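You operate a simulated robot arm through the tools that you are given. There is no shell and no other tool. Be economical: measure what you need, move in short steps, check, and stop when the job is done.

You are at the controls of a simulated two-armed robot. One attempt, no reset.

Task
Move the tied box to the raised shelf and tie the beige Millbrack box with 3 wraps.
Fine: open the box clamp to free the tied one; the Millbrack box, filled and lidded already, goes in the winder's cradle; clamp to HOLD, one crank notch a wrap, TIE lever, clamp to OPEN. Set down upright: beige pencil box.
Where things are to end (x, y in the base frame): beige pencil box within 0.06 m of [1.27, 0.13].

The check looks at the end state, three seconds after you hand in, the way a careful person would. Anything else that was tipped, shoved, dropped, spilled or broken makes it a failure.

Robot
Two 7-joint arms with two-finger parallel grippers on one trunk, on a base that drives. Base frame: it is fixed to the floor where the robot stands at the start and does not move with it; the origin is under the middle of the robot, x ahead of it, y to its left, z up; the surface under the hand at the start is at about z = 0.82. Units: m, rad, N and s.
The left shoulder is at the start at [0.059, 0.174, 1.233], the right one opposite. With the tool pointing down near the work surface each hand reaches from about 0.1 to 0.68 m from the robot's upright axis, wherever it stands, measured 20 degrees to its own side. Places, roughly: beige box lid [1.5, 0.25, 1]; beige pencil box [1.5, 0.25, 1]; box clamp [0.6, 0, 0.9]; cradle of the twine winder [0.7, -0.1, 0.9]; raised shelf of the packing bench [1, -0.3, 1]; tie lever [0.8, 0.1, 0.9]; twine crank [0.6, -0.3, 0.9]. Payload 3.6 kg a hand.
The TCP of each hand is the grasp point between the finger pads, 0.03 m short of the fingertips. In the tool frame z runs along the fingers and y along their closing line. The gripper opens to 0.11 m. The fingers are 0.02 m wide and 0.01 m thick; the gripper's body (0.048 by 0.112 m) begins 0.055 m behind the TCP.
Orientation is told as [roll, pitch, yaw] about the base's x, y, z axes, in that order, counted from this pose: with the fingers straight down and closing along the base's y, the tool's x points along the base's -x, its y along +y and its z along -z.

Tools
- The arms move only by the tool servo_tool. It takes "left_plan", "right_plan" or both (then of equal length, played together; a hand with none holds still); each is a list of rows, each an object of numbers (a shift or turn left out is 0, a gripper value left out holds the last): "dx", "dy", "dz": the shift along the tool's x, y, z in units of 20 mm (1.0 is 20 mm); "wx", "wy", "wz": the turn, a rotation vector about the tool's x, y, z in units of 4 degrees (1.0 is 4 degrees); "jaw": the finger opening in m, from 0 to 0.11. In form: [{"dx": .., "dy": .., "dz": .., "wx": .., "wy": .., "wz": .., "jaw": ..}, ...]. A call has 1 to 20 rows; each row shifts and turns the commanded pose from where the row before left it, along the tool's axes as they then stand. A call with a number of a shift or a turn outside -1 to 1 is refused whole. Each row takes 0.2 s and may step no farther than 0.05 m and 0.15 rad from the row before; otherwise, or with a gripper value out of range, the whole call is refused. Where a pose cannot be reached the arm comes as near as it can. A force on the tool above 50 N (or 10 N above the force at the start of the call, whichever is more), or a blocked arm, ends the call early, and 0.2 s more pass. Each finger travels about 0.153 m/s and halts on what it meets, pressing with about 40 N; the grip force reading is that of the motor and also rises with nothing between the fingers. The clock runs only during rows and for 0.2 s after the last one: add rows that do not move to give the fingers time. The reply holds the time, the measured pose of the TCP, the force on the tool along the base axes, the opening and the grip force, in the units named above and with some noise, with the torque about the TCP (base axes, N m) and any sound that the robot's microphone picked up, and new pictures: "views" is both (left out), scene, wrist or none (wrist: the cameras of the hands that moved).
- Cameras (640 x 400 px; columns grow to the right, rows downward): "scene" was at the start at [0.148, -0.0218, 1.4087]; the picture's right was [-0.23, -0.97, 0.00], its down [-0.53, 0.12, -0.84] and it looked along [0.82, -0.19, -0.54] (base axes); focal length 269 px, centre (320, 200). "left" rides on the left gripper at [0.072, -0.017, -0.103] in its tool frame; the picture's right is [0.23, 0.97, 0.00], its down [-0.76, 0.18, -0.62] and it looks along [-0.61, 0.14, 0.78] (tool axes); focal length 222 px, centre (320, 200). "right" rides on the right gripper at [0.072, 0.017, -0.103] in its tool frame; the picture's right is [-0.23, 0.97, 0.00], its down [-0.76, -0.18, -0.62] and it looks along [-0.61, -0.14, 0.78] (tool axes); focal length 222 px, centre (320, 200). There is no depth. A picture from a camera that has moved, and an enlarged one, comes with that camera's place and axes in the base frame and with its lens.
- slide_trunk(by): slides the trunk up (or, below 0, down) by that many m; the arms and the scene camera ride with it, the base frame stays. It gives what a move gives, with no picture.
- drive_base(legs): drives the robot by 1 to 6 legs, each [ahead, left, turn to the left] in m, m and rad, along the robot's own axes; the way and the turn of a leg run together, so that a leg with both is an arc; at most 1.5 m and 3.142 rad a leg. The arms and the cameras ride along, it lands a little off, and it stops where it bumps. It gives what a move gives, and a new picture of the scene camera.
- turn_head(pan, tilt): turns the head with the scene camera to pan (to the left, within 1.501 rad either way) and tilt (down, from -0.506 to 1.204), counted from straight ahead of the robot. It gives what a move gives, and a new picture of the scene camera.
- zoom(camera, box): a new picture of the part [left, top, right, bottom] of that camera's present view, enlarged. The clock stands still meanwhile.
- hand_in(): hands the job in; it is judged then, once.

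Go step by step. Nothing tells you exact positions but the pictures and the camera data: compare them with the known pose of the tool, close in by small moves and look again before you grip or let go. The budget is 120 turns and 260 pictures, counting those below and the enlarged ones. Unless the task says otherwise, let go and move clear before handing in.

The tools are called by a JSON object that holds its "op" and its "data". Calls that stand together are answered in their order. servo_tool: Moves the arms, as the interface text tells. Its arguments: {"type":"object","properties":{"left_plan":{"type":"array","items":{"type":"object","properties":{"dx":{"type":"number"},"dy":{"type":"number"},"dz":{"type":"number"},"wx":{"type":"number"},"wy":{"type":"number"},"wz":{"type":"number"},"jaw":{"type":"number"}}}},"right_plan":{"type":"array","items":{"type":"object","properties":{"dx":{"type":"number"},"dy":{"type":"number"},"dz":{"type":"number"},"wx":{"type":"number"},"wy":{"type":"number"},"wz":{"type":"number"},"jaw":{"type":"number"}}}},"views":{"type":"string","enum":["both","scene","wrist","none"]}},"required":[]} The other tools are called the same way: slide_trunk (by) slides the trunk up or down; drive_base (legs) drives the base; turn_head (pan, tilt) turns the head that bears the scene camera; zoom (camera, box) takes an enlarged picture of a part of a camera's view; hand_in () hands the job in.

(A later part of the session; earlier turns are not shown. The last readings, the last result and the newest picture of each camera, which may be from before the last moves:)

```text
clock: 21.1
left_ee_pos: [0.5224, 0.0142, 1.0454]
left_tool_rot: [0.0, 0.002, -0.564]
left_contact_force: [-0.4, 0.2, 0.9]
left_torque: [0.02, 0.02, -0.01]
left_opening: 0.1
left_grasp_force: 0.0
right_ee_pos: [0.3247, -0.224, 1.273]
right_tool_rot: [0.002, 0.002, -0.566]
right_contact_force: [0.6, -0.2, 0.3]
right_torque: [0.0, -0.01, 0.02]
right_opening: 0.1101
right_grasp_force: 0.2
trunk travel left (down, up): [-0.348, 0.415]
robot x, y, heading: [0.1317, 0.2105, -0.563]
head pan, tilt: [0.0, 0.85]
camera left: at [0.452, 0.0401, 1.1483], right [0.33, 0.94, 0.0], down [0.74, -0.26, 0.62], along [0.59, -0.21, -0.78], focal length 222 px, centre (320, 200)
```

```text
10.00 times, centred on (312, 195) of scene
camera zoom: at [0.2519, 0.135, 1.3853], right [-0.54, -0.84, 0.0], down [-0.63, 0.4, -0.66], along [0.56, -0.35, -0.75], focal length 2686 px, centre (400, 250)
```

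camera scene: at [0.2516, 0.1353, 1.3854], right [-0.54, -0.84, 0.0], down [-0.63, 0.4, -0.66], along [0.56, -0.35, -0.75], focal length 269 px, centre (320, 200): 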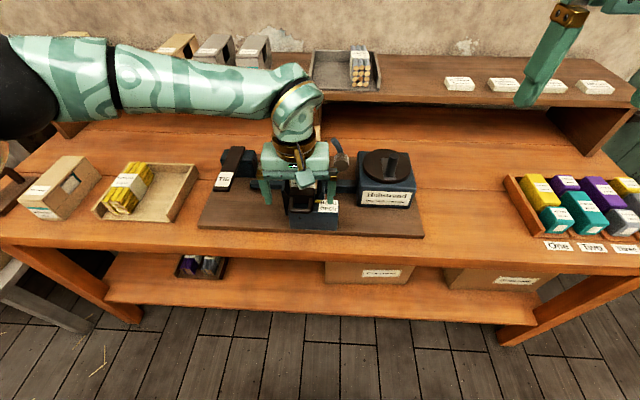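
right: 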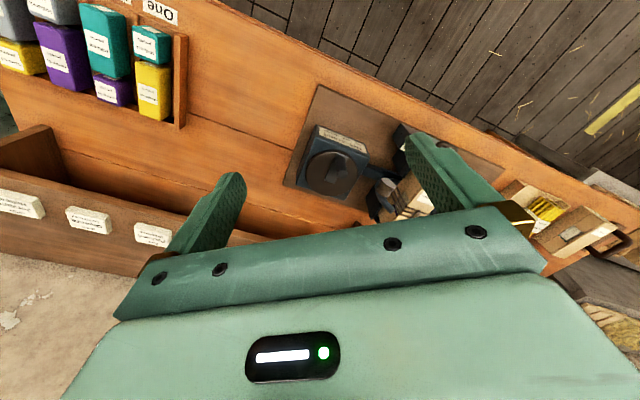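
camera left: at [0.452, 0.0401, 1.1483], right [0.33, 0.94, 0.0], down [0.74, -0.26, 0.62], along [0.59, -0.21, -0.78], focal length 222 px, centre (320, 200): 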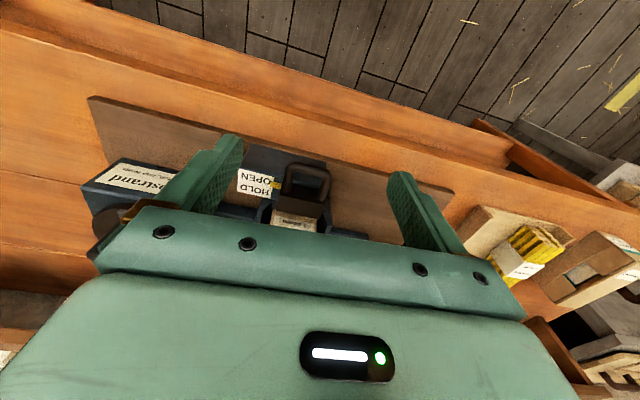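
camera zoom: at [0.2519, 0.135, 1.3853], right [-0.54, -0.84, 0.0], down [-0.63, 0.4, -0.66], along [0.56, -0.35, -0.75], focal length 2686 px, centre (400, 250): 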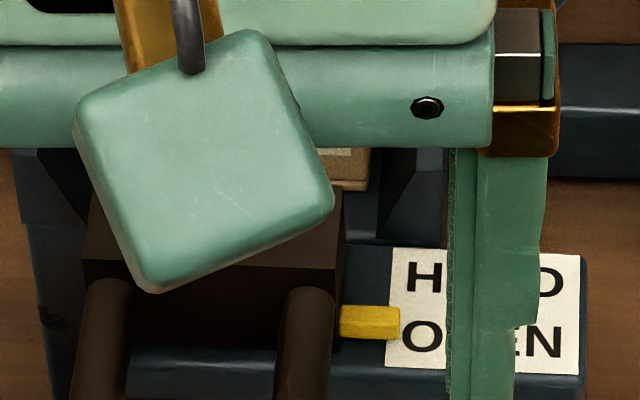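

The clamp is at OPEN. Next I raise the left hand over the tied box and look before gripping it just in front of the twine.

{"op": "servo_tool", "data": {"left_plan": [{"dz": -1}, {"dz": -1}, {"dz": -1}, {"dz": -1, "dx": -1}, {"dx": -1}, {"dx": -1}, {"dx": -1}, {"dx": -1}, {"dx": -1, "dy": -0.3}, {"dx": -1, "dy": -0.3}, {"dx": -1}, {"dx": -1}, {}], "views": "both"}}

{"op": "zoom", "data": {"camera": "left", "box": [160, 50, 480, 250]}}

{"op": "zoom", "data": {"camera": "scene", "box": [230, 110, 390, 240]}}

```text
clock: 23.9
left_ee_pos: [0.6518, -0.0818, 1.125]
left_tool_rot: [-0.002, 0.002, -0.564]
left_contact_force: [-0.1, -1.4, 0.6]
left_torque: [-0.02, 0.0, 0.0]
left_opening: 0.0997
left_grasp_force: 0.1
left hand out of reach, approached as far as the arm can: row 12
right_ee_pos: [0.3244, -0.2227, 1.2737]
right_tool_rot: [0.001, 0.0, -0.566]
right_contact_force: [0.4, -1.2, 0.7]
right_torque: [0.02, -0.01, 0.01]
right_opening: 0.11
right_grasp_force: 0.1
trunk travel left (down, up): [-0.348, 0.415]
robot x, y, heading: [0.1355, 0.2139, -0.567]
head pan, tilt: [0.0, 0.85]
camera scene: at [0.2518, 0.135, 1.3853], right [-0.54, -0.84, 0.0], down [-0.63, 0.4, -0.66], along [0.56, -0.35, -0.75], focal length 269 px, centre (320, 200)
camera left: at [0.58, -0.0561, 1.2284], right [0.33, 0.94, 0.0], down [0.74, -0.26, 0.62], along [0.59, -0.2, -0.78], focal length 222 px, centre (320, 200)
```

scene: 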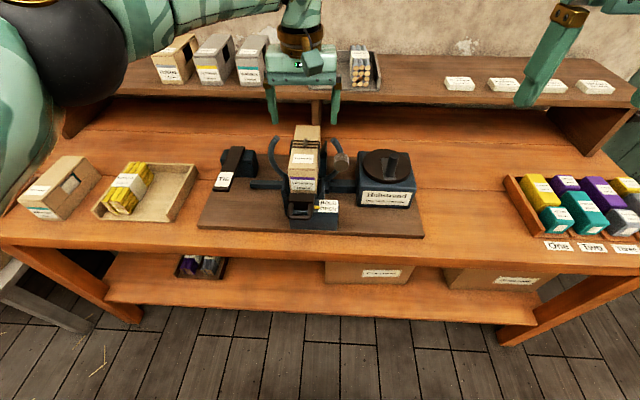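
left: 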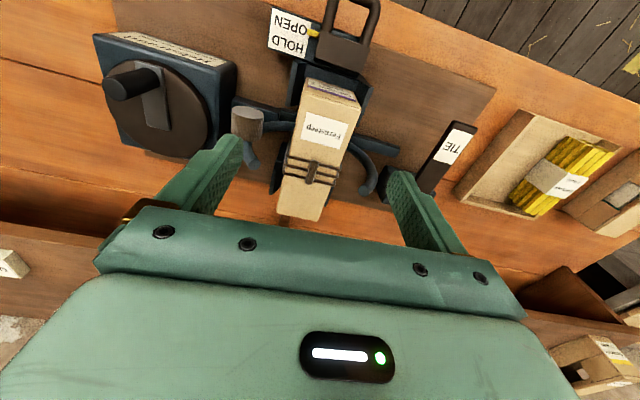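

```text
2.00 times, centred on (320, 150) of left
camera zoom: at [0.58, -0.0561, 1.2284], right [0.33, 0.94, 0.0], down [0.74, -0.26, 0.62], along [0.59, -0.2, -0.78], focal length 444 px, centre (320, 300)
```

zoom: 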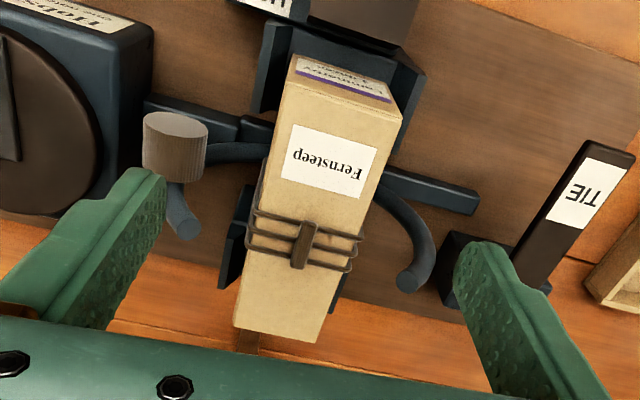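

```text
3.08 times, centred on (310, 175) of scene
camera zoom: at [0.2518, 0.135, 1.3853], right [-0.54, -0.84, 0.0], down [-0.63, 0.4, -0.66], along [0.56, -0.35, -0.75], focal length 827 px, centre (351, 277)
```

zoom: 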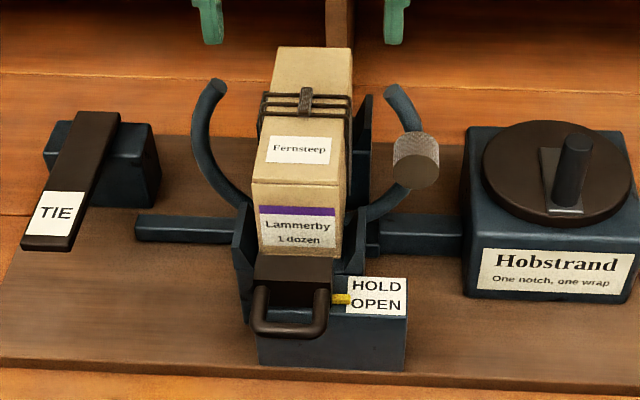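

The pointer is clearly at OPEN. The arm only reaches about 0.58 from its shoulder pointing down, so I want the base nearer; I look down at the robot's front.

{"op": "turn_head", "data": {"pan": 0.0, "tilt": 1.2}}

```text
clock: 24.7
left_ee_pos: [0.6509, -0.0822, 1.1245]
left_tool_rot: [-0.002, -0.001, -0.566]
left_contact_force: [0.4, -0.3, -0.3]
left_torque: [0.02, -0.03, 0.0]
left_opening: 0.1001
left_grasp_force: 0.1
right_ee_pos: [0.3227, -0.2249, 1.2724]
right_tool_rot: [0.002, 0.001, -0.567]
right_contact_force: [-0.2, -0.8, -0.1]
right_torque: [0.0, 0.0, 0.02]
right_opening: 0.1099
right_grasp_force: 0.0
trunk travel left (down, up): [-0.348, 0.415]
robot x, y, heading: [0.1331, 0.211, -0.566]
head pan, tilt: [0.0, 1.201]
camera scene: at [0.233, 0.1471, 1.3617], right [-0.54, -0.84, 0.0], down [-0.79, 0.5, -0.36], along [0.31, -0.19, -0.93], focal length 269 px, centre (320, 200)
```

scene: 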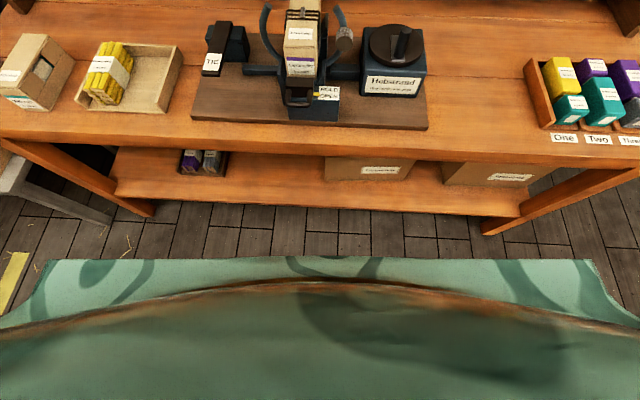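

There is roughly 0.15 m between the base and the bench edge; both hands are clear above everything. I drive ahead 0.10.

{"op": "drive_base", "data": {"legs": [[0.1, 0, 0]]}}

```text
clock: 25.9
left_ee_pos: [0.737, -0.136, 1.1239]
left_tool_rot: [-0.002, 0.002, -0.564]
left_contact_force: [-0.1, -0.2, -0.4]
left_torque: [0.03, 0.01, -0.01]
left_opening: 0.0998
left_grasp_force: 0.0
right_ee_pos: [0.4103, -0.2771, 1.2731]
right_tool_rot: [0.003, 0.002, -0.566]
right_contact_force: [0.9, 0.0, -0.2]
right_torque: [0.0, 0.01, 0.0]
right_opening: 0.1101
right_grasp_force: 0.1
trunk travel left (down, up): [-0.348, 0.415]
robot x, y, heading: [0.2201, 0.1579, -0.567]
head pan, tilt: [0.0, 1.201]
camera scene: at [0.3188, 0.0929, 1.3615], right [-0.53, -0.84, 0.0], down [-0.79, 0.5, -0.36], along [0.31, -0.19, -0.93], focal length 269 px, centre (320, 200)
```

scene: 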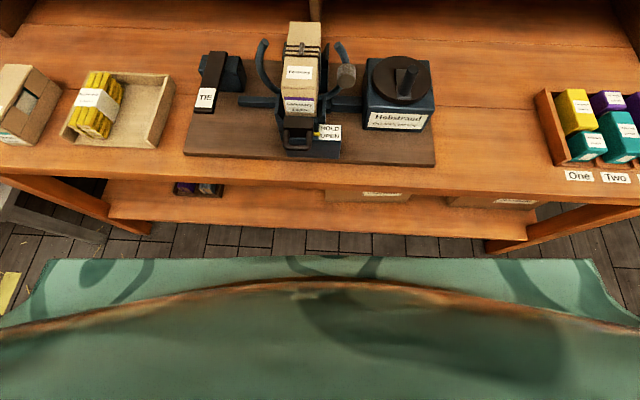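

I am now about 0.35 m from the bench edge. To reach both winder and shelf I tilt the left tool 45° forward (about its y), keeping it above the box.

{"op": "servo_tool", "data": {"left_plan": [{"wy": -1}, {"wy": -1}, {"wy": -1}, {"wy": -1}, {"wy": -1}, {"wy": -1}, {"wy": -1}, {"wy": -1}, {"wy": -1}, {"wy": -1}, {"wy": -1}, {"wy": -0.25}, {"jaw": 0.08}, {}], "views": "wrist"}}

{"op": "turn_head", "data": {"pan": 0.0, "tilt": 0.85}}

```text
clock: 28.9
left_ee_pos: [0.7345, -0.1344, 1.1236]
left_tool_rot: [0.001, -0.785, -0.564]
left_contact_force: [0.2, -0.4, -0.3]
left_torque: [0.0, 0.0, 0.02]
left_opening: 0.08
left_grasp_force: 0.0
right_ee_pos: [0.4097, -0.2786, 1.2736]
right_tool_rot: [0.001, 0.0, -0.565]
right_contact_force: [-0.1, -0.1, 0.0]
right_torque: [0.05, -0.02, 0.0]
right_opening: 0.1098
right_grasp_force: 0.0
trunk travel left (down, up): [-0.348, 0.415]
robot x, y, heading: [0.2205, 0.157, -0.566]
head pan, tilt: [0.0, 1.201]
camera left: at [0.621, -0.0811, 1.1471], right [0.39, 0.91, -0.16], down [0.18, 0.1, 0.98], along [0.91, -0.41, -0.12], focal length 222 px, centre (320, 200)
```

left: 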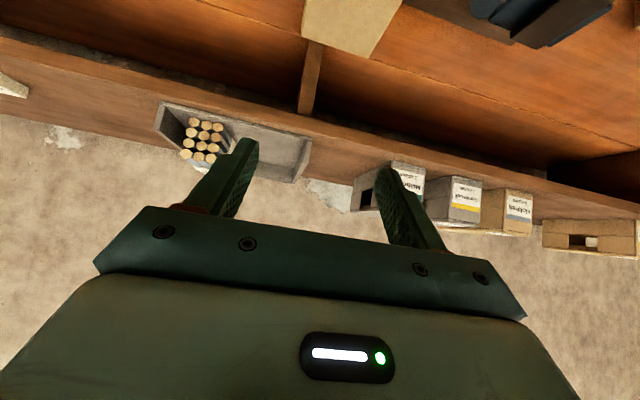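

```text
clock: 29.7
left_ee_pos: [0.7353, -0.1343, 1.1245]
left_tool_rot: [-0.001, -0.785, -0.562]
left_contact_force: [1.1, -0.8, -0.7]
left_torque: [0.01, 0.01, 0.01]
left_opening: 0.08
left_grasp_force: 0.1
right_ee_pos: [0.4088, -0.2774, 1.2724]
right_tool_rot: [0.002, 0.0, -0.564]
right_contact_force: [-0.3, 0.0, -0.5]
right_torque: [0.01, 0.01, -0.04]
right_opening: 0.1101
right_grasp_force: 0.1
trunk travel left (down, up): [-0.348, 0.415]
robot x, y, heading: [0.2218, 0.1527, -0.565]
head pan, tilt: [0.0, 0.85]
camera scene: at [0.3366, 0.0816, 1.3853], right [-0.53, -0.84, 0.0], down [-0.64, 0.4, -0.66], along [0.56, -0.35, -0.75], focal length 269 px, centre (320, 200)
```

scene: 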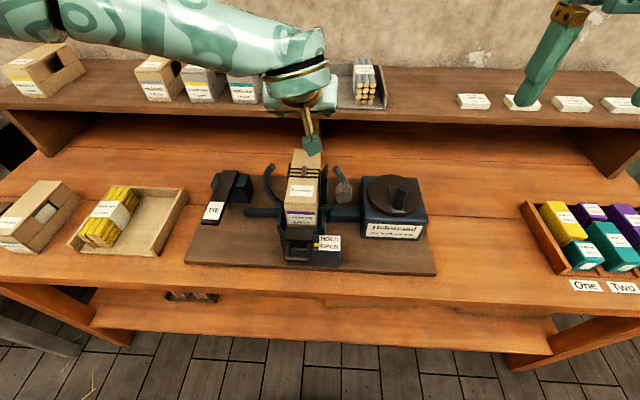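

Next I bring the tilted hand back and down to hover just above the box's front half.

{"op": "servo_tool", "data": {"left_plan": [{"dx": 1, "dz": -0.2}, {"dx": 1, "dz": -0.2}, {"dx": 1, "dz": -0.2}, {"dx": 1, "dz": -0.2}, {"dx": 1, "dz": -0.2}, {"dx": 0.3}, {}], "views": "wrist"}}

{"op": "zoom", "data": {"camera": "scene", "box": [220, 120, 380, 270]}}

```text
clock: 31.3
left_ee_pos: [0.6608, -0.0856, 1.0635]
left_tool_rot: [0.001, -0.786, -0.563]
left_contact_force: [0.7, -1.1, 0.1]
left_torque: [-0.02, -0.04, -0.03]
left_opening: 0.0801
left_grasp_force: 0.1
right_ee_pos: [0.41, -0.2784, 1.2729]
right_tool_rot: [0.001, -0.001, -0.567]
right_contact_force: [0.9, -0.3, -0.2]
right_torque: [0.02, 0.02, -0.04]
right_opening: 0.11
right_grasp_force: 0.0
trunk travel left (down, up): [-0.348, 0.415]
robot x, y, heading: [0.2202, 0.1619, -0.569]
head pan, tilt: [0.0, 0.85]
camera left: at [0.545, -0.0324, 1.0855], right [0.38, 0.91, -0.16], down [0.18, 0.1, 0.98], along [0.91, -0.41, -0.12], focal length 222 px, centre (320, 200)
```

left: 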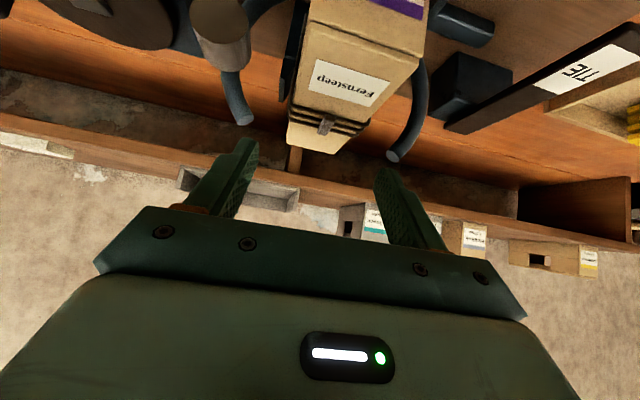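

```text
2.67 times, centred on (300, 195) of scene
camera zoom: at [0.3366, 0.0816, 1.3853], right [-0.53, -0.84, 0.0], down [-0.64, 0.4, -0.66], along [0.56, -0.35, -0.75], focal length 716 px, centre (373, 213)
```

zoom: 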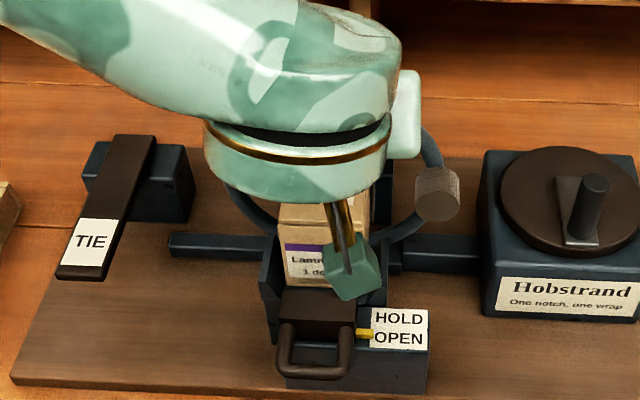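

Laterally aligned (about 0.030 left both). I move slightly forward, then straight down part of the way, and check.

{"op": "servo_tool", "data": {"left_plan": [{"dx": -0.8, "dz": 0.8}, {"dx": 0.7, "dz": 0.7}, {"dx": 0.7, "dz": 0.7}, {"dx": 0.5, "dz": 0.5}, {}], "views": "wrist"}}

{"op": "zoom", "data": {"camera": "scene", "box": [220, 120, 380, 270]}}

```text
clock: 32.5
left_ee_pos: [0.6799, -0.0973, 1.0111]
left_tool_rot: [-0.001, -0.787, -0.566]
left_contact_force: [0.3, 0.6, -0.1]
left_torque: [0.01, 0.02, 0.0]
left_opening: 0.0799
left_grasp_force: 0.1
right_ee_pos: [0.4091, -0.2781, 1.2738]
right_tool_rot: [0.003, 0.0, -0.565]
right_contact_force: [0.3, -1.3, -0.6]
right_torque: [-0.01, 0.0, 0.01]
right_opening: 0.1098
right_grasp_force: 0.1
trunk travel left (down, up): [-0.348, 0.415]
robot x, y, heading: [0.2178, 0.1582, -0.565]
head pan, tilt: [0.0, 0.85]
camera left: at [0.5649, -0.0453, 1.0333], right [0.39, 0.91, -0.16], down [0.18, 0.1, 0.98], along [0.91, -0.41, -0.12], focal length 222 px, centre (320, 200)
```

left: 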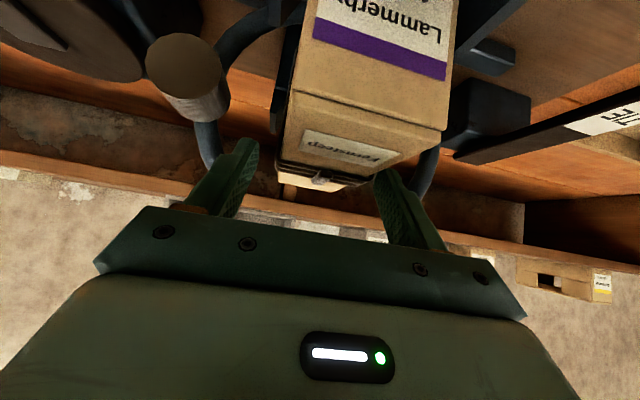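

```text
2.67 times, centred on (300, 195) of scene
camera zoom: at [0.3365, 0.0817, 1.3854], right [-0.53, -0.84, 0.0], down [-0.64, 0.4, -0.66], along [0.56, -0.35, -0.75], focal length 716 px, centre (373, 213)
```

zoom: 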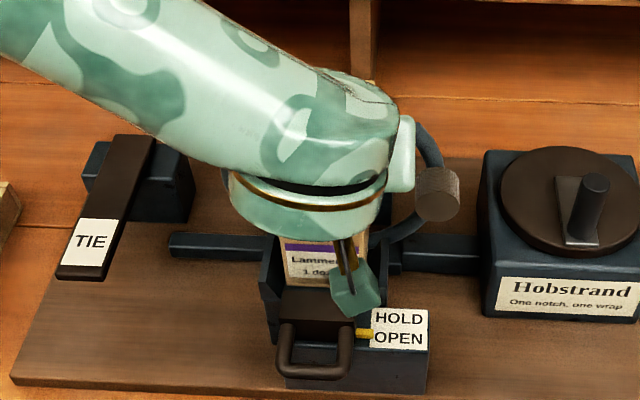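

The box top seems lower (about z 0.985) and its centre further ahead than I first thought. I enlarge the wrist view to check lateral alignment.

{"op": "zoom", "data": {"camera": "left", "box": [200, 60, 460, 222]}}

{"op": "zoom", "data": {"camera": "scene", "box": [270, 170, 350, 230]}}

```text
2.46 times, centred on (330, 141) of left
camera zoom: at [0.5649, -0.0453, 1.0333], right [0.39, 0.91, -0.16], down [0.18, 0.1, 0.98], along [0.91, -0.41, -0.12], focal length 547 px, centre (295, 345)
```

zoom: 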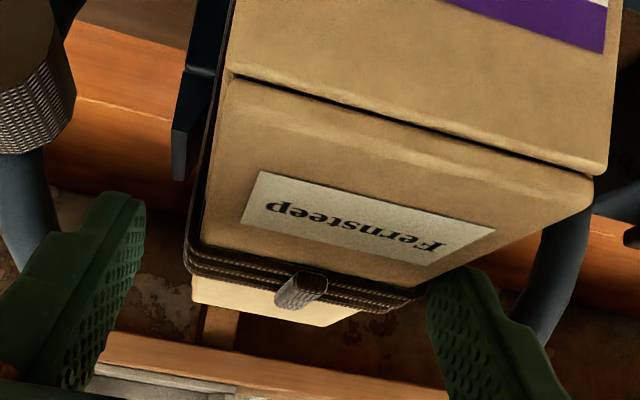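

```text
6.67 times, centred on (310, 200) of scene
camera zoom: at [0.3365, 0.0817, 1.3854], right [-0.53, -0.84, 0.0], down [-0.64, 0.4, -0.66], along [0.56, -0.35, -0.75], focal length 1791 px, centre (387, 200)
```

zoom: 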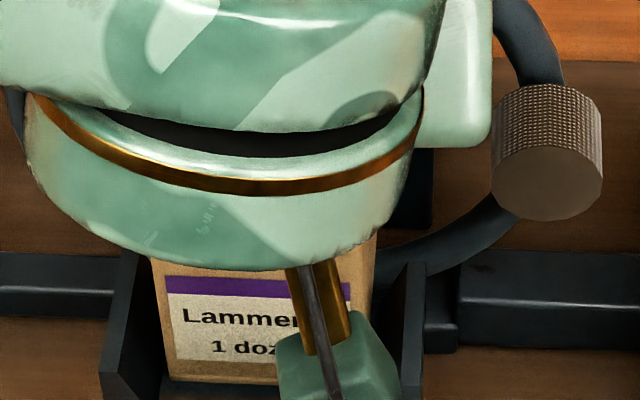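

The cradle has side plates at front and rear of the box with a free gap of about 4 cm between them. I steepen the tool to 30° from vertical and line the fingers up with that gap (0.518 ahead, 0.038 left).

{"op": "servo_tool", "data": {"left_plan": [{"dx": -0.7, "dz": -0.7}, {"dx": -0.7, "dz": -0.7}, {"wy": 1}, {"wy": 1}, {"wy": 1}, {"wy": 0.75}, {"dx": 0.7, "dz": 0.5, "dy": 0.35}, {"dx": 0.7, "dz": 0.5}, {}], "views": "wrist"}}

{"op": "zoom", "data": {"camera": "left", "box": [180, 40, 480, 227]}}

```text
clock: 34.5
left_ee_pos: [0.6713, -0.0851, 1.0177]
left_tool_rot: [0.0, -0.521, -0.565]
left_contact_force: [-0.2, 0.6, -0.6]
left_torque: [0.02, 0.01, -0.01]
left_opening: 0.0802
left_grasp_force: 0.1
right_ee_pos: [0.4099, -0.2777, 1.272]
right_tool_rot: [0.0, -0.001, -0.566]
right_contact_force: [0.1, -0.3, 0.3]
right_torque: [-0.03, -0.01, 0.0]
right_opening: 0.11
right_grasp_force: 0.1
trunk travel left (down, up): [-0.348, 0.415]
robot x, y, heading: [0.2173, 0.1569, -0.567]
head pan, tilt: [0.0, 0.85]
camera left: at [0.5649, -0.0376, 1.0724], right [0.35, 0.93, -0.11], down [0.39, -0.04, 0.92], along [0.85, -0.37, -0.37], focal length 222 px, centre (320, 200)
```

left: 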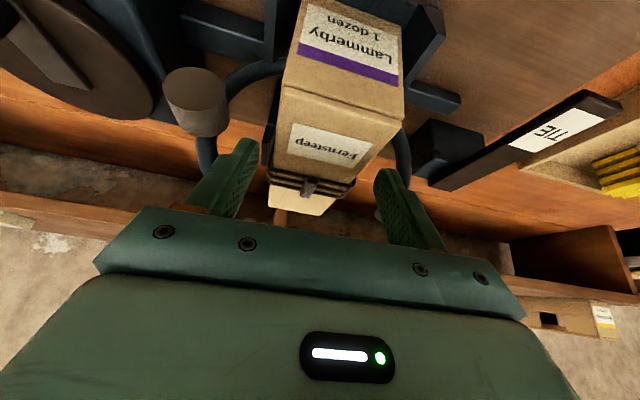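

```text
2.13 times, centred on (330, 134) of left
camera zoom: at [0.5649, -0.0376, 1.0724], right [0.35, 0.93, -0.11], down [0.39, -0.04, 0.92], along [0.85, -0.37, -0.37], focal length 474 px, centre (299, 342)
```

zoom: 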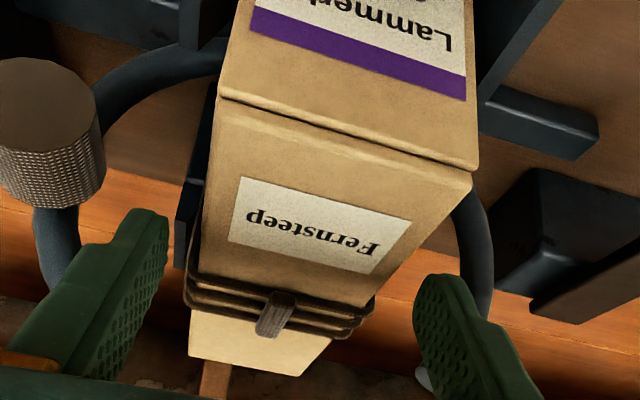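

Lateral alignment is within a millimetre. I descend 37 mm into the gap and close on the tied box.

{"op": "servo_tool", "data": {"left_plan": [{"dx": 0.46, "dz": 0.8}, {"dx": 0.46, "dz": 0.8}, {}, {"jaw": 0.05}, {"jaw": 0.05}, {"jaw": 0.05}], "views": "wrist"}}

{"op": "zoom", "data": {"camera": "scene", "box": [220, 120, 380, 270]}}

```text
clock: 35.9
left_ee_pos: [0.67, -0.0861, 0.9809]
left_tool_rot: [0.0, -0.524, -0.564]
left_contact_force: [-0.6, -1.0, -0.2]
left_torque: [-0.31, -0.06, -0.16]
left_opening: 0.064
left_grasp_force: 39.9
right_ee_pos: [0.409, -0.2782, 1.2737]
right_tool_rot: [0.002, 0.0, -0.564]
right_contact_force: [-0.4, 0.1, 0.5]
right_torque: [0.02, 0.01, 0.01]
right_opening: 0.11
right_grasp_force: 0.0
trunk travel left (down, up): [-0.348, 0.415]
robot x, y, heading: [0.2176, 0.1575, -0.564]
head pan, tilt: [0.0, 0.85]
camera left: at [0.5647, -0.0386, 1.0352], right [0.36, 0.93, -0.11], down [0.39, -0.04, 0.92], along [0.85, -0.37, -0.37], focal length 222 px, centre (320, 200)
```

left: 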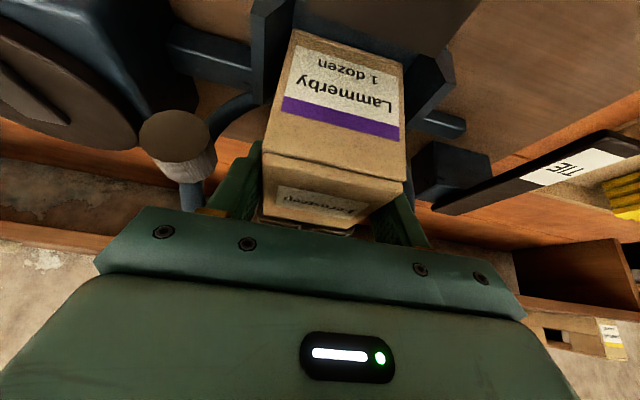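

```text
2.67 times, centred on (300, 195) of scene
camera zoom: at [0.3364, 0.0815, 1.3854], right [-0.53, -0.84, 0.0], down [-0.63, 0.4, -0.66], along [0.56, -0.35, -0.75], focal length 716 px, centre (373, 213)
```

zoom: 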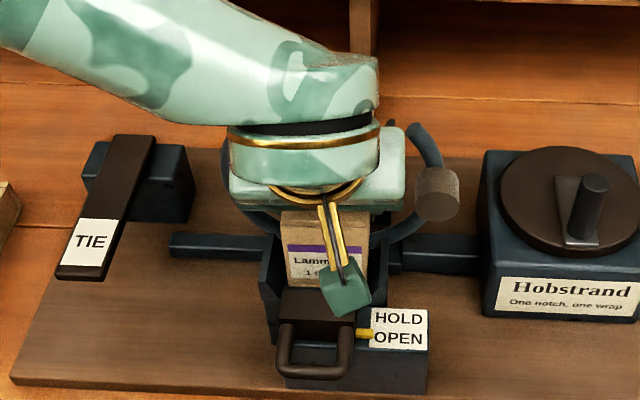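

Gripped at 0.064. Lift straight up.

{"op": "servo_tool", "data": {"left_plan": [{"dx": -0.25, "dz": -0.433}, {"dx": -0.25, "dz": -0.433}, {"dx": -0.5, "dz": -0.866}, {"dx": -0.5, "dz": -0.866}, {"dx": -0.5, "dz": -0.866}, {"dx": -0.5, "dz": -0.866}, {"dx": -0.5, "dz": -0.866}, {}], "views": "both"}}

```text
clock: 37.7
left_ee_pos: [0.6712, -0.0864, 1.1021]
left_tool_rot: [0.0, -0.522, -0.567]
left_contact_force: [-0.3, -0.2, -2.7]
left_torque: [0.1, 0.12, -0.04]
left_opening: 0.0635
left_grasp_force: 39.9
right_ee_pos: [0.4094, -0.2791, 1.2735]
right_tool_rot: [0.001, 0.003, -0.566]
right_contact_force: [-0.3, -0.5, -0.9]
right_torque: [0.0, 0.01, 0.03]
right_opening: 0.1096
right_grasp_force: 0.0
trunk travel left (down, up): [-0.348, 0.415]
robot x, y, heading: [0.2216, 0.1615, -0.567]
head pan, tilt: [0.0, 0.85]
camera scene: at [0.3371, 0.0813, 1.3852], right [-0.53, -0.84, 0.0], down [-0.64, 0.4, -0.66], along [0.56, -0.35, -0.75], focal length 269 px, centre (320, 200)
camera left: at [0.5654, -0.039, 1.156], right [0.35, 0.93, -0.11], down [0.39, -0.04, 0.92], along [0.85, -0.37, -0.37], focal length 222 px, centre (320, 200)
```

scene: 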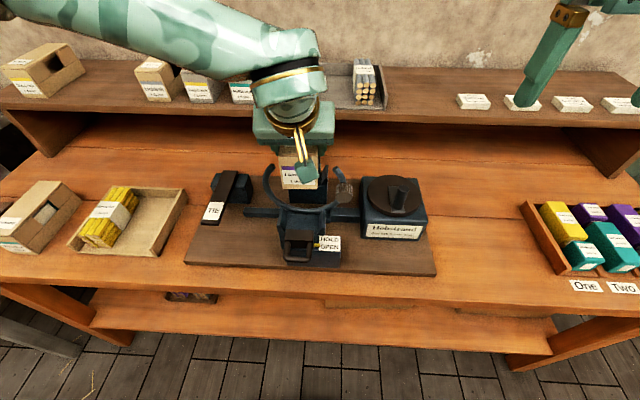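
left: 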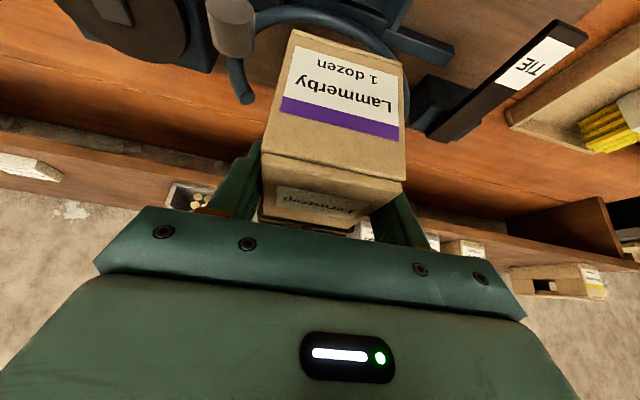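

Lifted securely. I raise the trunk for clearance and wrist height, then strafe left to line up with the shelf spot.

{"op": "zoom", "data": {"camera": "scene", "box": [220, 150, 380, 270]}}

{"op": "slide_trunk", "data": {"by": 0.1}}

{"op": "drive_base", "data": {"legs": [[0, 0.37, 0]]}}

{"op": "turn_head", "data": {"pan": 0.1, "tilt": 0.6}}

```text
3.33 times, centred on (300, 210) of scene
camera zoom: at [0.3371, 0.0813, 1.3852], right [-0.53, -0.84, 0.0], down [-0.64, 0.4, -0.66], along [0.56, -0.35, -0.75], focal length 896 px, centre (387, 167)
```

zoom: 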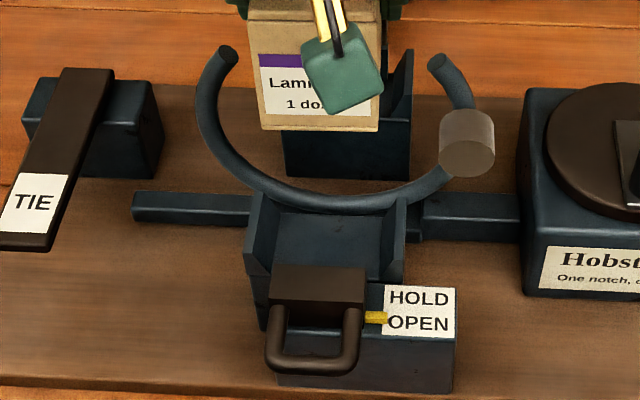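

```text
clock: 39.0
left_ee_pos: [0.6725, -0.0865, 1.201]
left_tool_rot: [0.0, -0.52, -0.563]
left_contact_force: [-0.2, -0.5, -3.6]
left_torque: [0.08, 0.16, 0.03]
left_opening: 0.0635
left_grasp_force: 40.0
right_ee_pos: [0.3998, -0.2736, 1.3829]
right_tool_rot: [0.004, -0.029, -0.577]
right_contact_force: [0.2, 0.5, -0.7]
right_torque: [0.0, 0.0, -0.01]
right_opening: 0.1098
right_grasp_force: 0.1
trunk travel left (down, up): [-0.448, 0.315]
robot x, y, heading: [0.2178, 0.1578, -0.566]
head pan, tilt: [0.0, 0.85]
```

```text
clock: 41.4
left_ee_pos: [0.8702, 0.2296, 1.2006]
left_tool_rot: [0.0, -0.523, -0.562]
left_contact_force: [0.1, -0.7, -2.9]
left_torque: [0.07, 0.14, -0.01]
left_opening: 0.0634
left_grasp_force: 40.3
right_ee_pos: [0.5982, 0.0418, 1.3836]
right_tool_rot: [0.006, -0.03, -0.575]
right_contact_force: [-0.4, 0.0, -0.8]
right_torque: [0.0, -0.02, -0.02]
right_opening: 0.1103
right_grasp_force: 0.0
trunk travel left (down, up): [-0.448, 0.315]
robot x, y, heading: [0.4154, 0.4672, -0.561]
head pan, tilt: [0.0, 0.85]
camera scene: at [0.5124, 0.4115, 1.4863], right [-0.53, -0.85, 0.0], down [-0.64, 0.4, -0.66], along [0.56, -0.35, -0.75], focal length 269 px, centre (320, 200)
```

scene: 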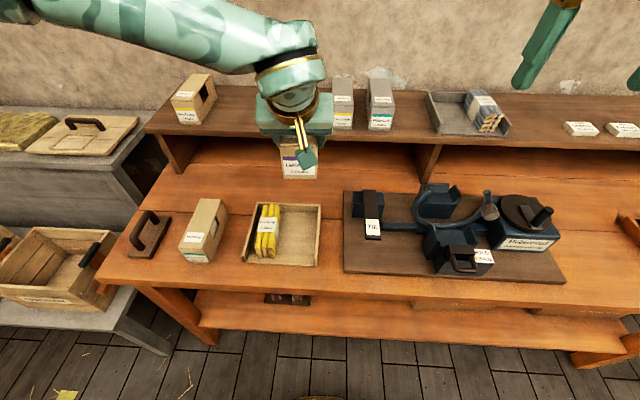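

```text
clock: 42.2
left_ee_pos: [0.8699, 0.2305, 1.2009]
left_tool_rot: [-0.001, -0.52, -0.565]
left_contact_force: [-0.1, 0.2, -4.0]
left_torque: [0.08, 0.12, 0.05]
left_opening: 0.0635
left_grasp_force: 39.8
right_ee_pos: [0.5993, 0.0427, 1.3827]
right_tool_rot: [0.007, -0.03, -0.575]
right_contact_force: [0.1, 0.0, 0.2]
right_torque: [0.0, -0.04, 0.02]
right_opening: 0.11
right_grasp_force: 0.0
trunk travel left (down, up): [-0.448, 0.315]
robot x, y, heading: [0.4155, 0.4729, -0.559]
head pan, tilt: [0.099, 0.6]
camera scene: at [0.5252, 0.4134, 1.5071], right [-0.45, -0.89, 0.0], down [-0.51, 0.25, -0.82], along [0.74, -0.37, -0.57], focal length 269 px, centre (320, 200)
```

scene: 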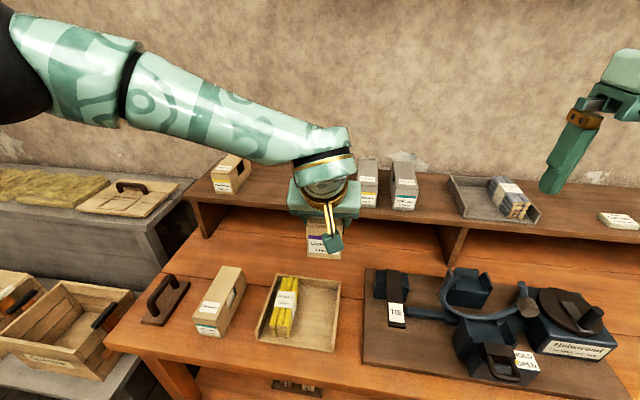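

The spot is now about 0.90 ahead and 0.17 left of me. I measure the shelf and its boxes in enlarged views.

{"op": "zoom", "data": {"camera": "scene", "box": [190, 130, 510, 290]}}

{"op": "zoom", "data": {"camera": "left", "box": [0, 0, 640, 400]}}

```text
2.00 times, centred on (350, 210) of scene
camera zoom: at [0.5252, 0.4134, 1.5071], right [-0.45, -0.89, 0.0], down [-0.51, 0.25, -0.82], along [0.74, -0.37, -0.57], focal length 537 px, centre (260, 180)
```

zoom: 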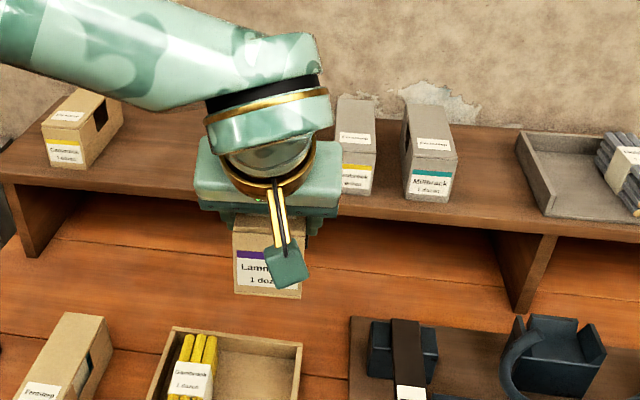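

```text
1.00 times, centred on (320, 200) of left (not enlarged: the box is as wide or as high as the picture)
camera zoom: at [0.7643, 0.2775, 1.2553], right [0.35, 0.93, -0.11], down [0.39, -0.04, 0.92], along [0.85, -0.37, -0.37], focal length 222 px, centre (320, 200)
```

zoom: 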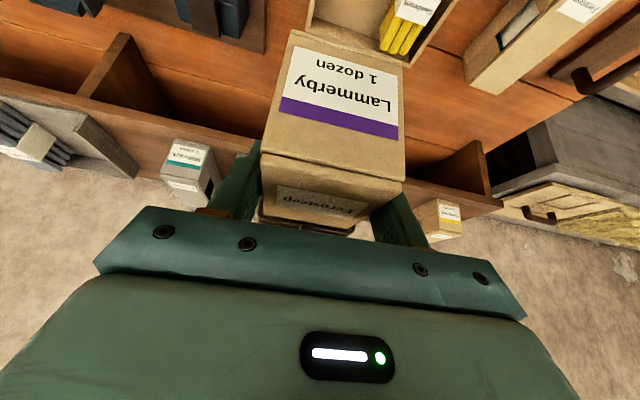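

Shelf top is about z = 1.045 and the free slot is there. I check the gap between base and bench (looking down with the raised head) before going nearer.

{"op": "turn_head", "data": {"pan": 0.0, "tilt": 1.2}}

```text
clock: 43.2
left_ee_pos: [0.8695, 0.2296, 1.2014]
left_tool_rot: [0.0, -0.523, -0.563]
left_contact_force: [-0.1, 0.5, -3.5]
left_torque: [0.09, 0.14, -0.01]
left_opening: 0.0633
left_grasp_force: 40.4
right_ee_pos: [0.5986, 0.041, 1.3832]
right_tool_rot: [0.006, -0.029, -0.574]
right_contact_force: [0.3, 0.2, 0.1]
right_torque: [-0.01, 0.02, 0.01]
right_opening: 0.1099
right_grasp_force: 0.0
trunk travel left (down, up): [-0.448, 0.315]
robot x, y, heading: [0.4214, 0.4718, -0.557]
head pan, tilt: [0.0, 1.201]
camera scene: at [0.4935, 0.4231, 1.4626], right [-0.53, -0.85, 0.0], down [-0.79, 0.5, -0.36], along [0.31, -0.19, -0.93], focal length 269 px, centre (320, 200)
```

scene: 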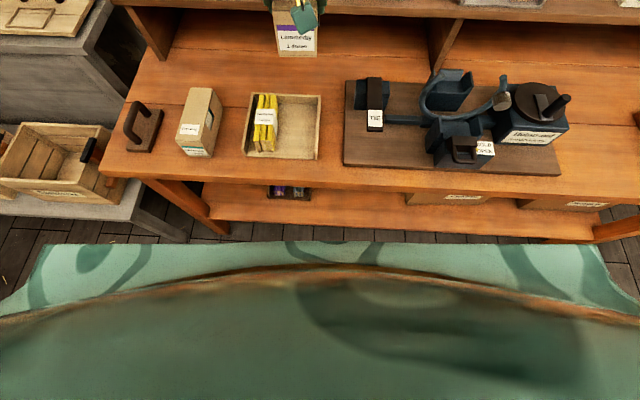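

What I see in front is my own chest, so no measure of the base; I first test the arm's reach here, moving left 0.13 and forward at safe height.

{"op": "servo_tool", "data": {"left_plan": [{"dy": 1}, {"dy": 1}, {"dy": 1}, {"dy": 1, "dx": -0.866, "dz": 0.5}, {"dy": 1, "dx": -0.866, "dz": 0.5}, {"dy": 1, "dx": -0.866, "dz": 0.5}, {"dy": 0.5, "dx": -0.866, "dz": 0.5}, {"dx": -0.866, "dz": 0.5}, {"dx": -0.866, "dz": 0.5}, {"dx": -0.866, "dz": 0.5}, {"dx": -0.866, "dz": 0.5}, {"dx": -0.866, "dz": 0.5}, {"dx": -0.866, "dz": 0.5}, {}], "views": "wrist"}}

{"op": "turn_head", "data": {"pan": 0.0, "tilt": 0.6}}

```text
clock: 46.2
left_ee_pos: [1.1096, 0.2338, 1.2008]
left_tool_rot: [0.0, -0.525, -0.562]
left_contact_force: [-1.0, -0.2, -3.4]
left_torque: [0.04, 0.15, -0.02]
left_opening: 0.0635
left_grasp_force: 40.3
right_ee_pos: [0.599, 0.0421, 1.3829]
right_tool_rot: [0.005, -0.03, -0.574]
right_contact_force: [0.2, -0.2, -0.4]
right_torque: [0.01, 0.0, 0.01]
right_opening: 0.1099
right_grasp_force: 0.1
trunk travel left (down, up): [-0.448, 0.315]
robot x, y, heading: [0.4173, 0.4729, -0.562]
head pan, tilt: [0.0, 1.201]
camera left: at [1.0036, 0.2818, 1.2549], right [0.35, 0.93, -0.11], down [0.39, -0.04, 0.92], along [0.85, -0.37, -0.38], focal length 222 px, centre (320, 200)
```

left: 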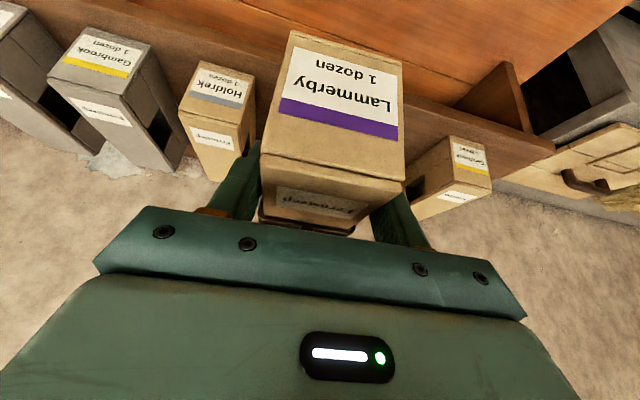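

```text
clock: 47.2
left_ee_pos: [1.1095, 0.2334, 1.2002]
left_tool_rot: [0.0, -0.522, -0.561]
left_contact_force: [0.0, 0.8, -3.7]
left_torque: [0.08, 0.11, 0.0]
left_opening: 0.0635
left_grasp_force: 39.7
right_ee_pos: [0.5985, 0.0414, 1.3827]
right_tool_rot: [0.003, -0.03, -0.575]
right_contact_force: [1.0, -0.9, 0.4]
right_torque: [-0.01, 0.03, 0.0]
right_opening: 0.1099
right_grasp_force: 0.0
trunk travel left (down, up): [-0.448, 0.315]
robot x, y, heading: [0.4189, 0.4745, -0.559]
head pan, tilt: [0.0, 0.6]
camera scene: at [0.5212, 0.4059, 1.5071], right [-0.53, -0.85, 0.0], down [-0.48, 0.3, -0.82], along [0.7, -0.44, -0.57], focal length 269 px, centre (320, 200)
```

scene: 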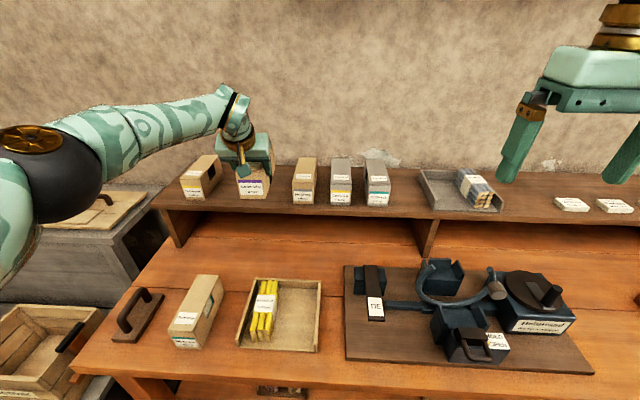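

Reach is fine so far, and the slot between Holdrek and the beige Gambrook box is clear. I go 0.12 further ahead at the same height.

{"op": "servo_tool", "data": {"left_plan": [{"dx": -0.866, "dz": 0.5}, {"dx": -0.866, "dz": 0.5}, {"dx": -0.866, "dz": 0.5}, {"dx": -0.866, "dz": 0.5}, {"dx": -0.866, "dz": 0.5}, {"dx": -0.866, "dz": 0.5}, {}], "views": "both"}}

{"op": "zoom", "data": {"camera": "scene", "box": [160, 100, 400, 250]}}

```text
clock: 48.8
left_ee_pos: [1.1161, 0.2285, 1.1991]
left_tool_rot: [0.0, -0.526, -0.56]
left_contact_force: [0.1, 0.1, -2.8]
left_torque: [0.09, 0.17, -0.01]
left_opening: 0.0631
left_grasp_force: 40.2
left hand out of reach, approached as far as the arm can: row 1, 2, 3, 4, 5, 6
right_ee_pos: [0.5991, 0.0413, 1.384]
right_tool_rot: [0.005, -0.03, -0.575]
right_contact_force: [-0.2, 0.3, 0.1]
right_torque: [0.0, 0.02, -0.02]
right_opening: 0.1099
right_grasp_force: 0.1
trunk travel left (down, up): [-0.448, 0.315]
robot x, y, heading: [0.4195, 0.4742, -0.56]
head pan, tilt: [0.0, 0.6]
camera scene: at [0.5212, 0.4059, 1.5072], right [-0.53, -0.85, 0.0], down [-0.48, 0.3, -0.82], along [0.7, -0.44, -0.57], focal length 269 px, centre (320, 200)
camera left: at [1.0105, 0.2766, 1.2526], right [0.35, 0.93, -0.11], down [0.39, -0.03, 0.92], along [0.85, -0.37, -0.37], focal length 222 px, centre (320, 200)
```

scene: 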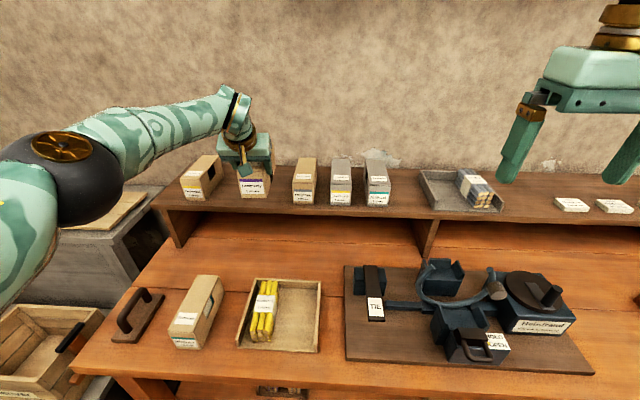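
left: 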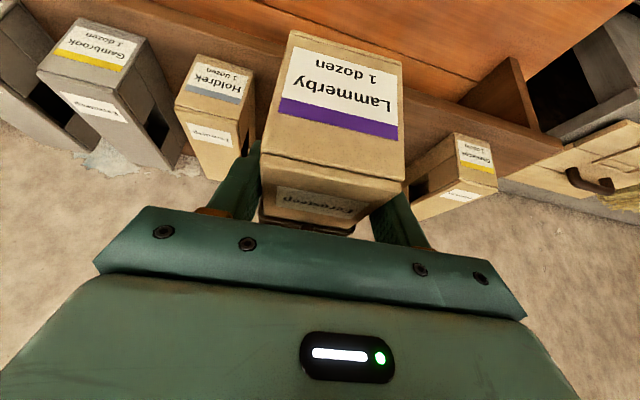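

```text
2.67 times, centred on (280, 175) of scene
camera zoom: at [0.5212, 0.4059, 1.5072], right [-0.53, -0.85, 0.0], down [-0.48, 0.3, -0.82], along [0.7, -0.44, -0.57], focal length 716 px, centre (427, 267)
```

zoom: 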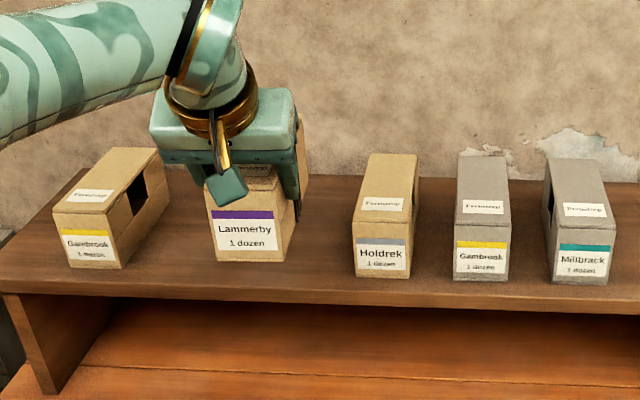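

The arm is at its limit with the box still about 0.11 m short. I drive nearer by 0.05 (it stops if it bumps).

{"op": "drive_base", "data": {"legs": [[0.05, 0, 0]]}}

```text
clock: 49.7
left_ee_pos: [1.1535, 0.2046, 1.2041]
left_tool_rot: [0.0, -0.529, -0.563]
left_contact_force: [-0.4, 0.7, -3.8]
left_torque: [0.09, 0.13, -0.01]
left_opening: 0.0635
left_grasp_force: 40.2
right_ee_pos: [0.6342, 0.018, 1.3856]
right_tool_rot: [0.004, -0.035, -0.576]
right_contact_force: [0.1, 0.3, 0.5]
right_torque: [-0.03, 0.0, 0.02]
right_opening: 0.1102
right_grasp_force: 0.1
trunk travel left (down, up): [-0.448, 0.315]
robot x, y, heading: [0.4608, 0.4457, -0.558]
head pan, tilt: [0.0, 0.6]
camera scene: at [0.5566, 0.3831, 1.508], right [-0.53, -0.85, 0.0], down [-0.47, 0.3, -0.83], along [0.7, -0.44, -0.56], focal length 269 px, centre (320, 200)
```

scene: 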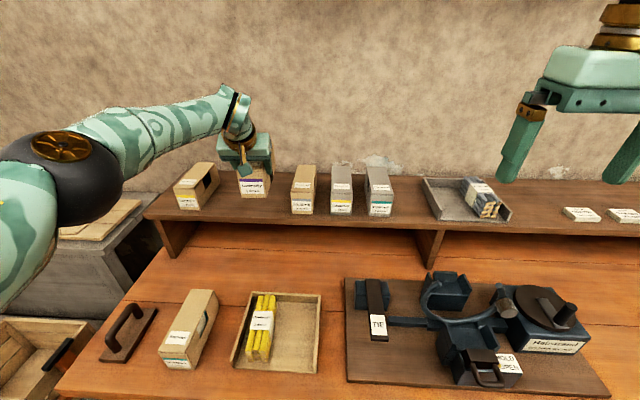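

No bump; the box is now over the shelf's front part. I lower it, watching the height.

{"op": "servo_tool", "data": {"left_plan": [{"dx": 0.5, "dz": 0.866}, {"dx": 0.5, "dz": 0.866}, {"dx": 0.5, "dz": 0.866}, {}], "views": "both"}}

{"op": "zoom", "data": {"camera": "scene", "box": [160, 130, 360, 255]}}

```text
clock: 50.7
left_ee_pos: [1.1581, 0.2018, 1.138]
left_tool_rot: [-0.001, -0.528, -0.565]
left_contact_force: [0.0, 0.0, -3.2]
left_torque: [0.13, 0.14, -0.01]
left_opening: 0.0633
left_grasp_force: 39.7
right_ee_pos: [0.6391, 0.0148, 1.3838]
right_tool_rot: [0.004, -0.031, -0.577]
right_contact_force: [-0.1, 0.0, -0.7]
right_torque: [-0.01, -0.03, 0.01]
right_opening: 0.1098
right_grasp_force: 0.0
trunk travel left (down, up): [-0.448, 0.315]
robot x, y, heading: [0.4632, 0.4453, -0.564]
head pan, tilt: [0.0, 0.6]
camera scene: at [0.5615, 0.3801, 1.5073], right [-0.53, -0.85, 0.0], down [-0.48, 0.3, -0.83], along [0.7, -0.44, -0.56], focal length 269 px, centre (320, 200)
camera left: at [1.0516, 0.2498, 1.1923], right [0.35, 0.93, -0.11], down [0.39, -0.03, 0.92], along [0.85, -0.37, -0.37], focal length 222 px, centre (320, 200)
```

scene: 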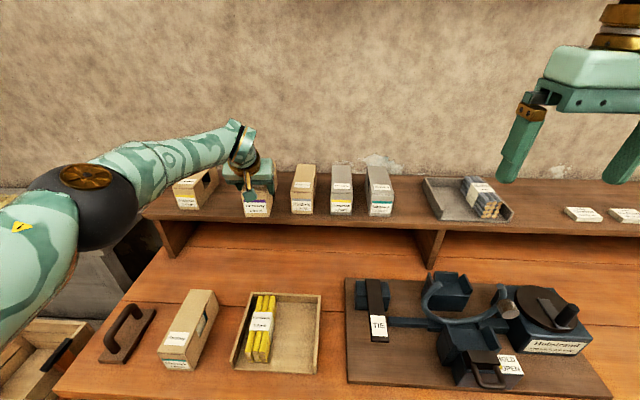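
left: 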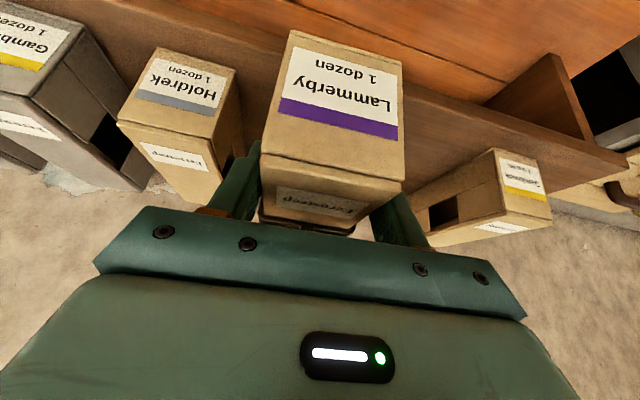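

```text
3.20 times, centred on (260, 192) of scene
camera zoom: at [0.5615, 0.3801, 1.5073], right [-0.53, -0.85, 0.0], down [-0.48, 0.3, -0.83], along [0.7, -0.44, -0.56], focal length 860 px, centre (512, 224)
```

zoom: 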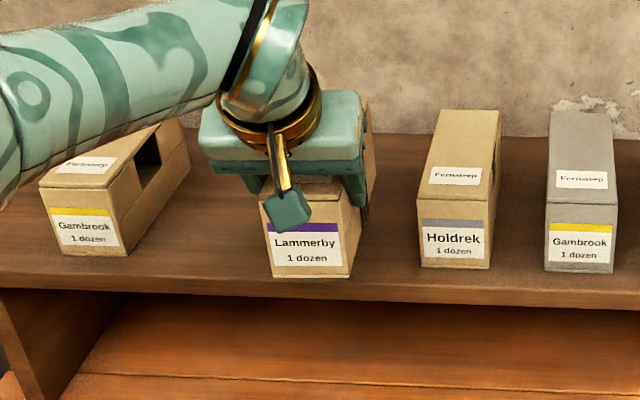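

Still about 3 cm above the shelf. I try a bit more forward here before lowering fully.

{"op": "servo_tool", "data": {"left_plan": [{"dx": 0.25, "dz": 0.433}, {"dx": -0.866, "dz": 0.5}, {}], "views": "wrist"}}

```text
clock: 51.5
left_ee_pos: [1.159, 0.2013, 1.1291]
left_tool_rot: [0.0, -0.524, -0.564]
left_contact_force: [0.6, 0.4, -4.6]
left_torque: [0.09, 0.16, 0.02]
left_opening: 0.0633
left_grasp_force: 40.1
left hand out of reach, approached as far as the arm can: row 2
right_ee_pos: [0.6405, 0.0147, 1.3831]
right_tool_rot: [0.005, -0.028, -0.577]
right_contact_force: [0.1, -0.5, -0.3]
right_torque: [-0.02, -0.01, 0.0]
right_opening: 0.1102
right_grasp_force: 0.0
trunk travel left (down, up): [-0.448, 0.315]
robot x, y, heading: [0.4607, 0.4519, -0.566]
head pan, tilt: [0.0, 0.6]
camera left: at [1.053, 0.2493, 1.1824], right [0.35, 0.93, -0.11], down [0.39, -0.03, 0.92], along [0.85, -0.37, -0.37], focal length 222 px, centre (320, 200)
```

left: 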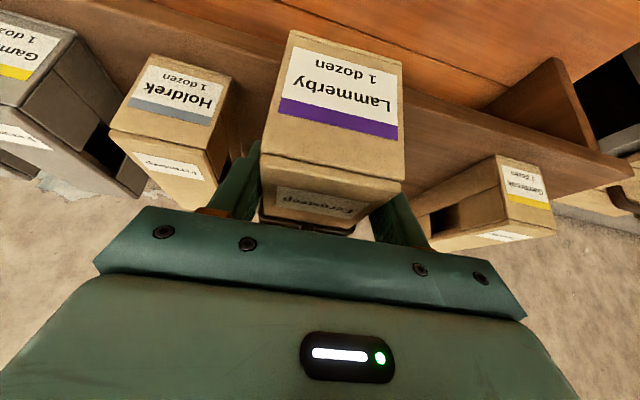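

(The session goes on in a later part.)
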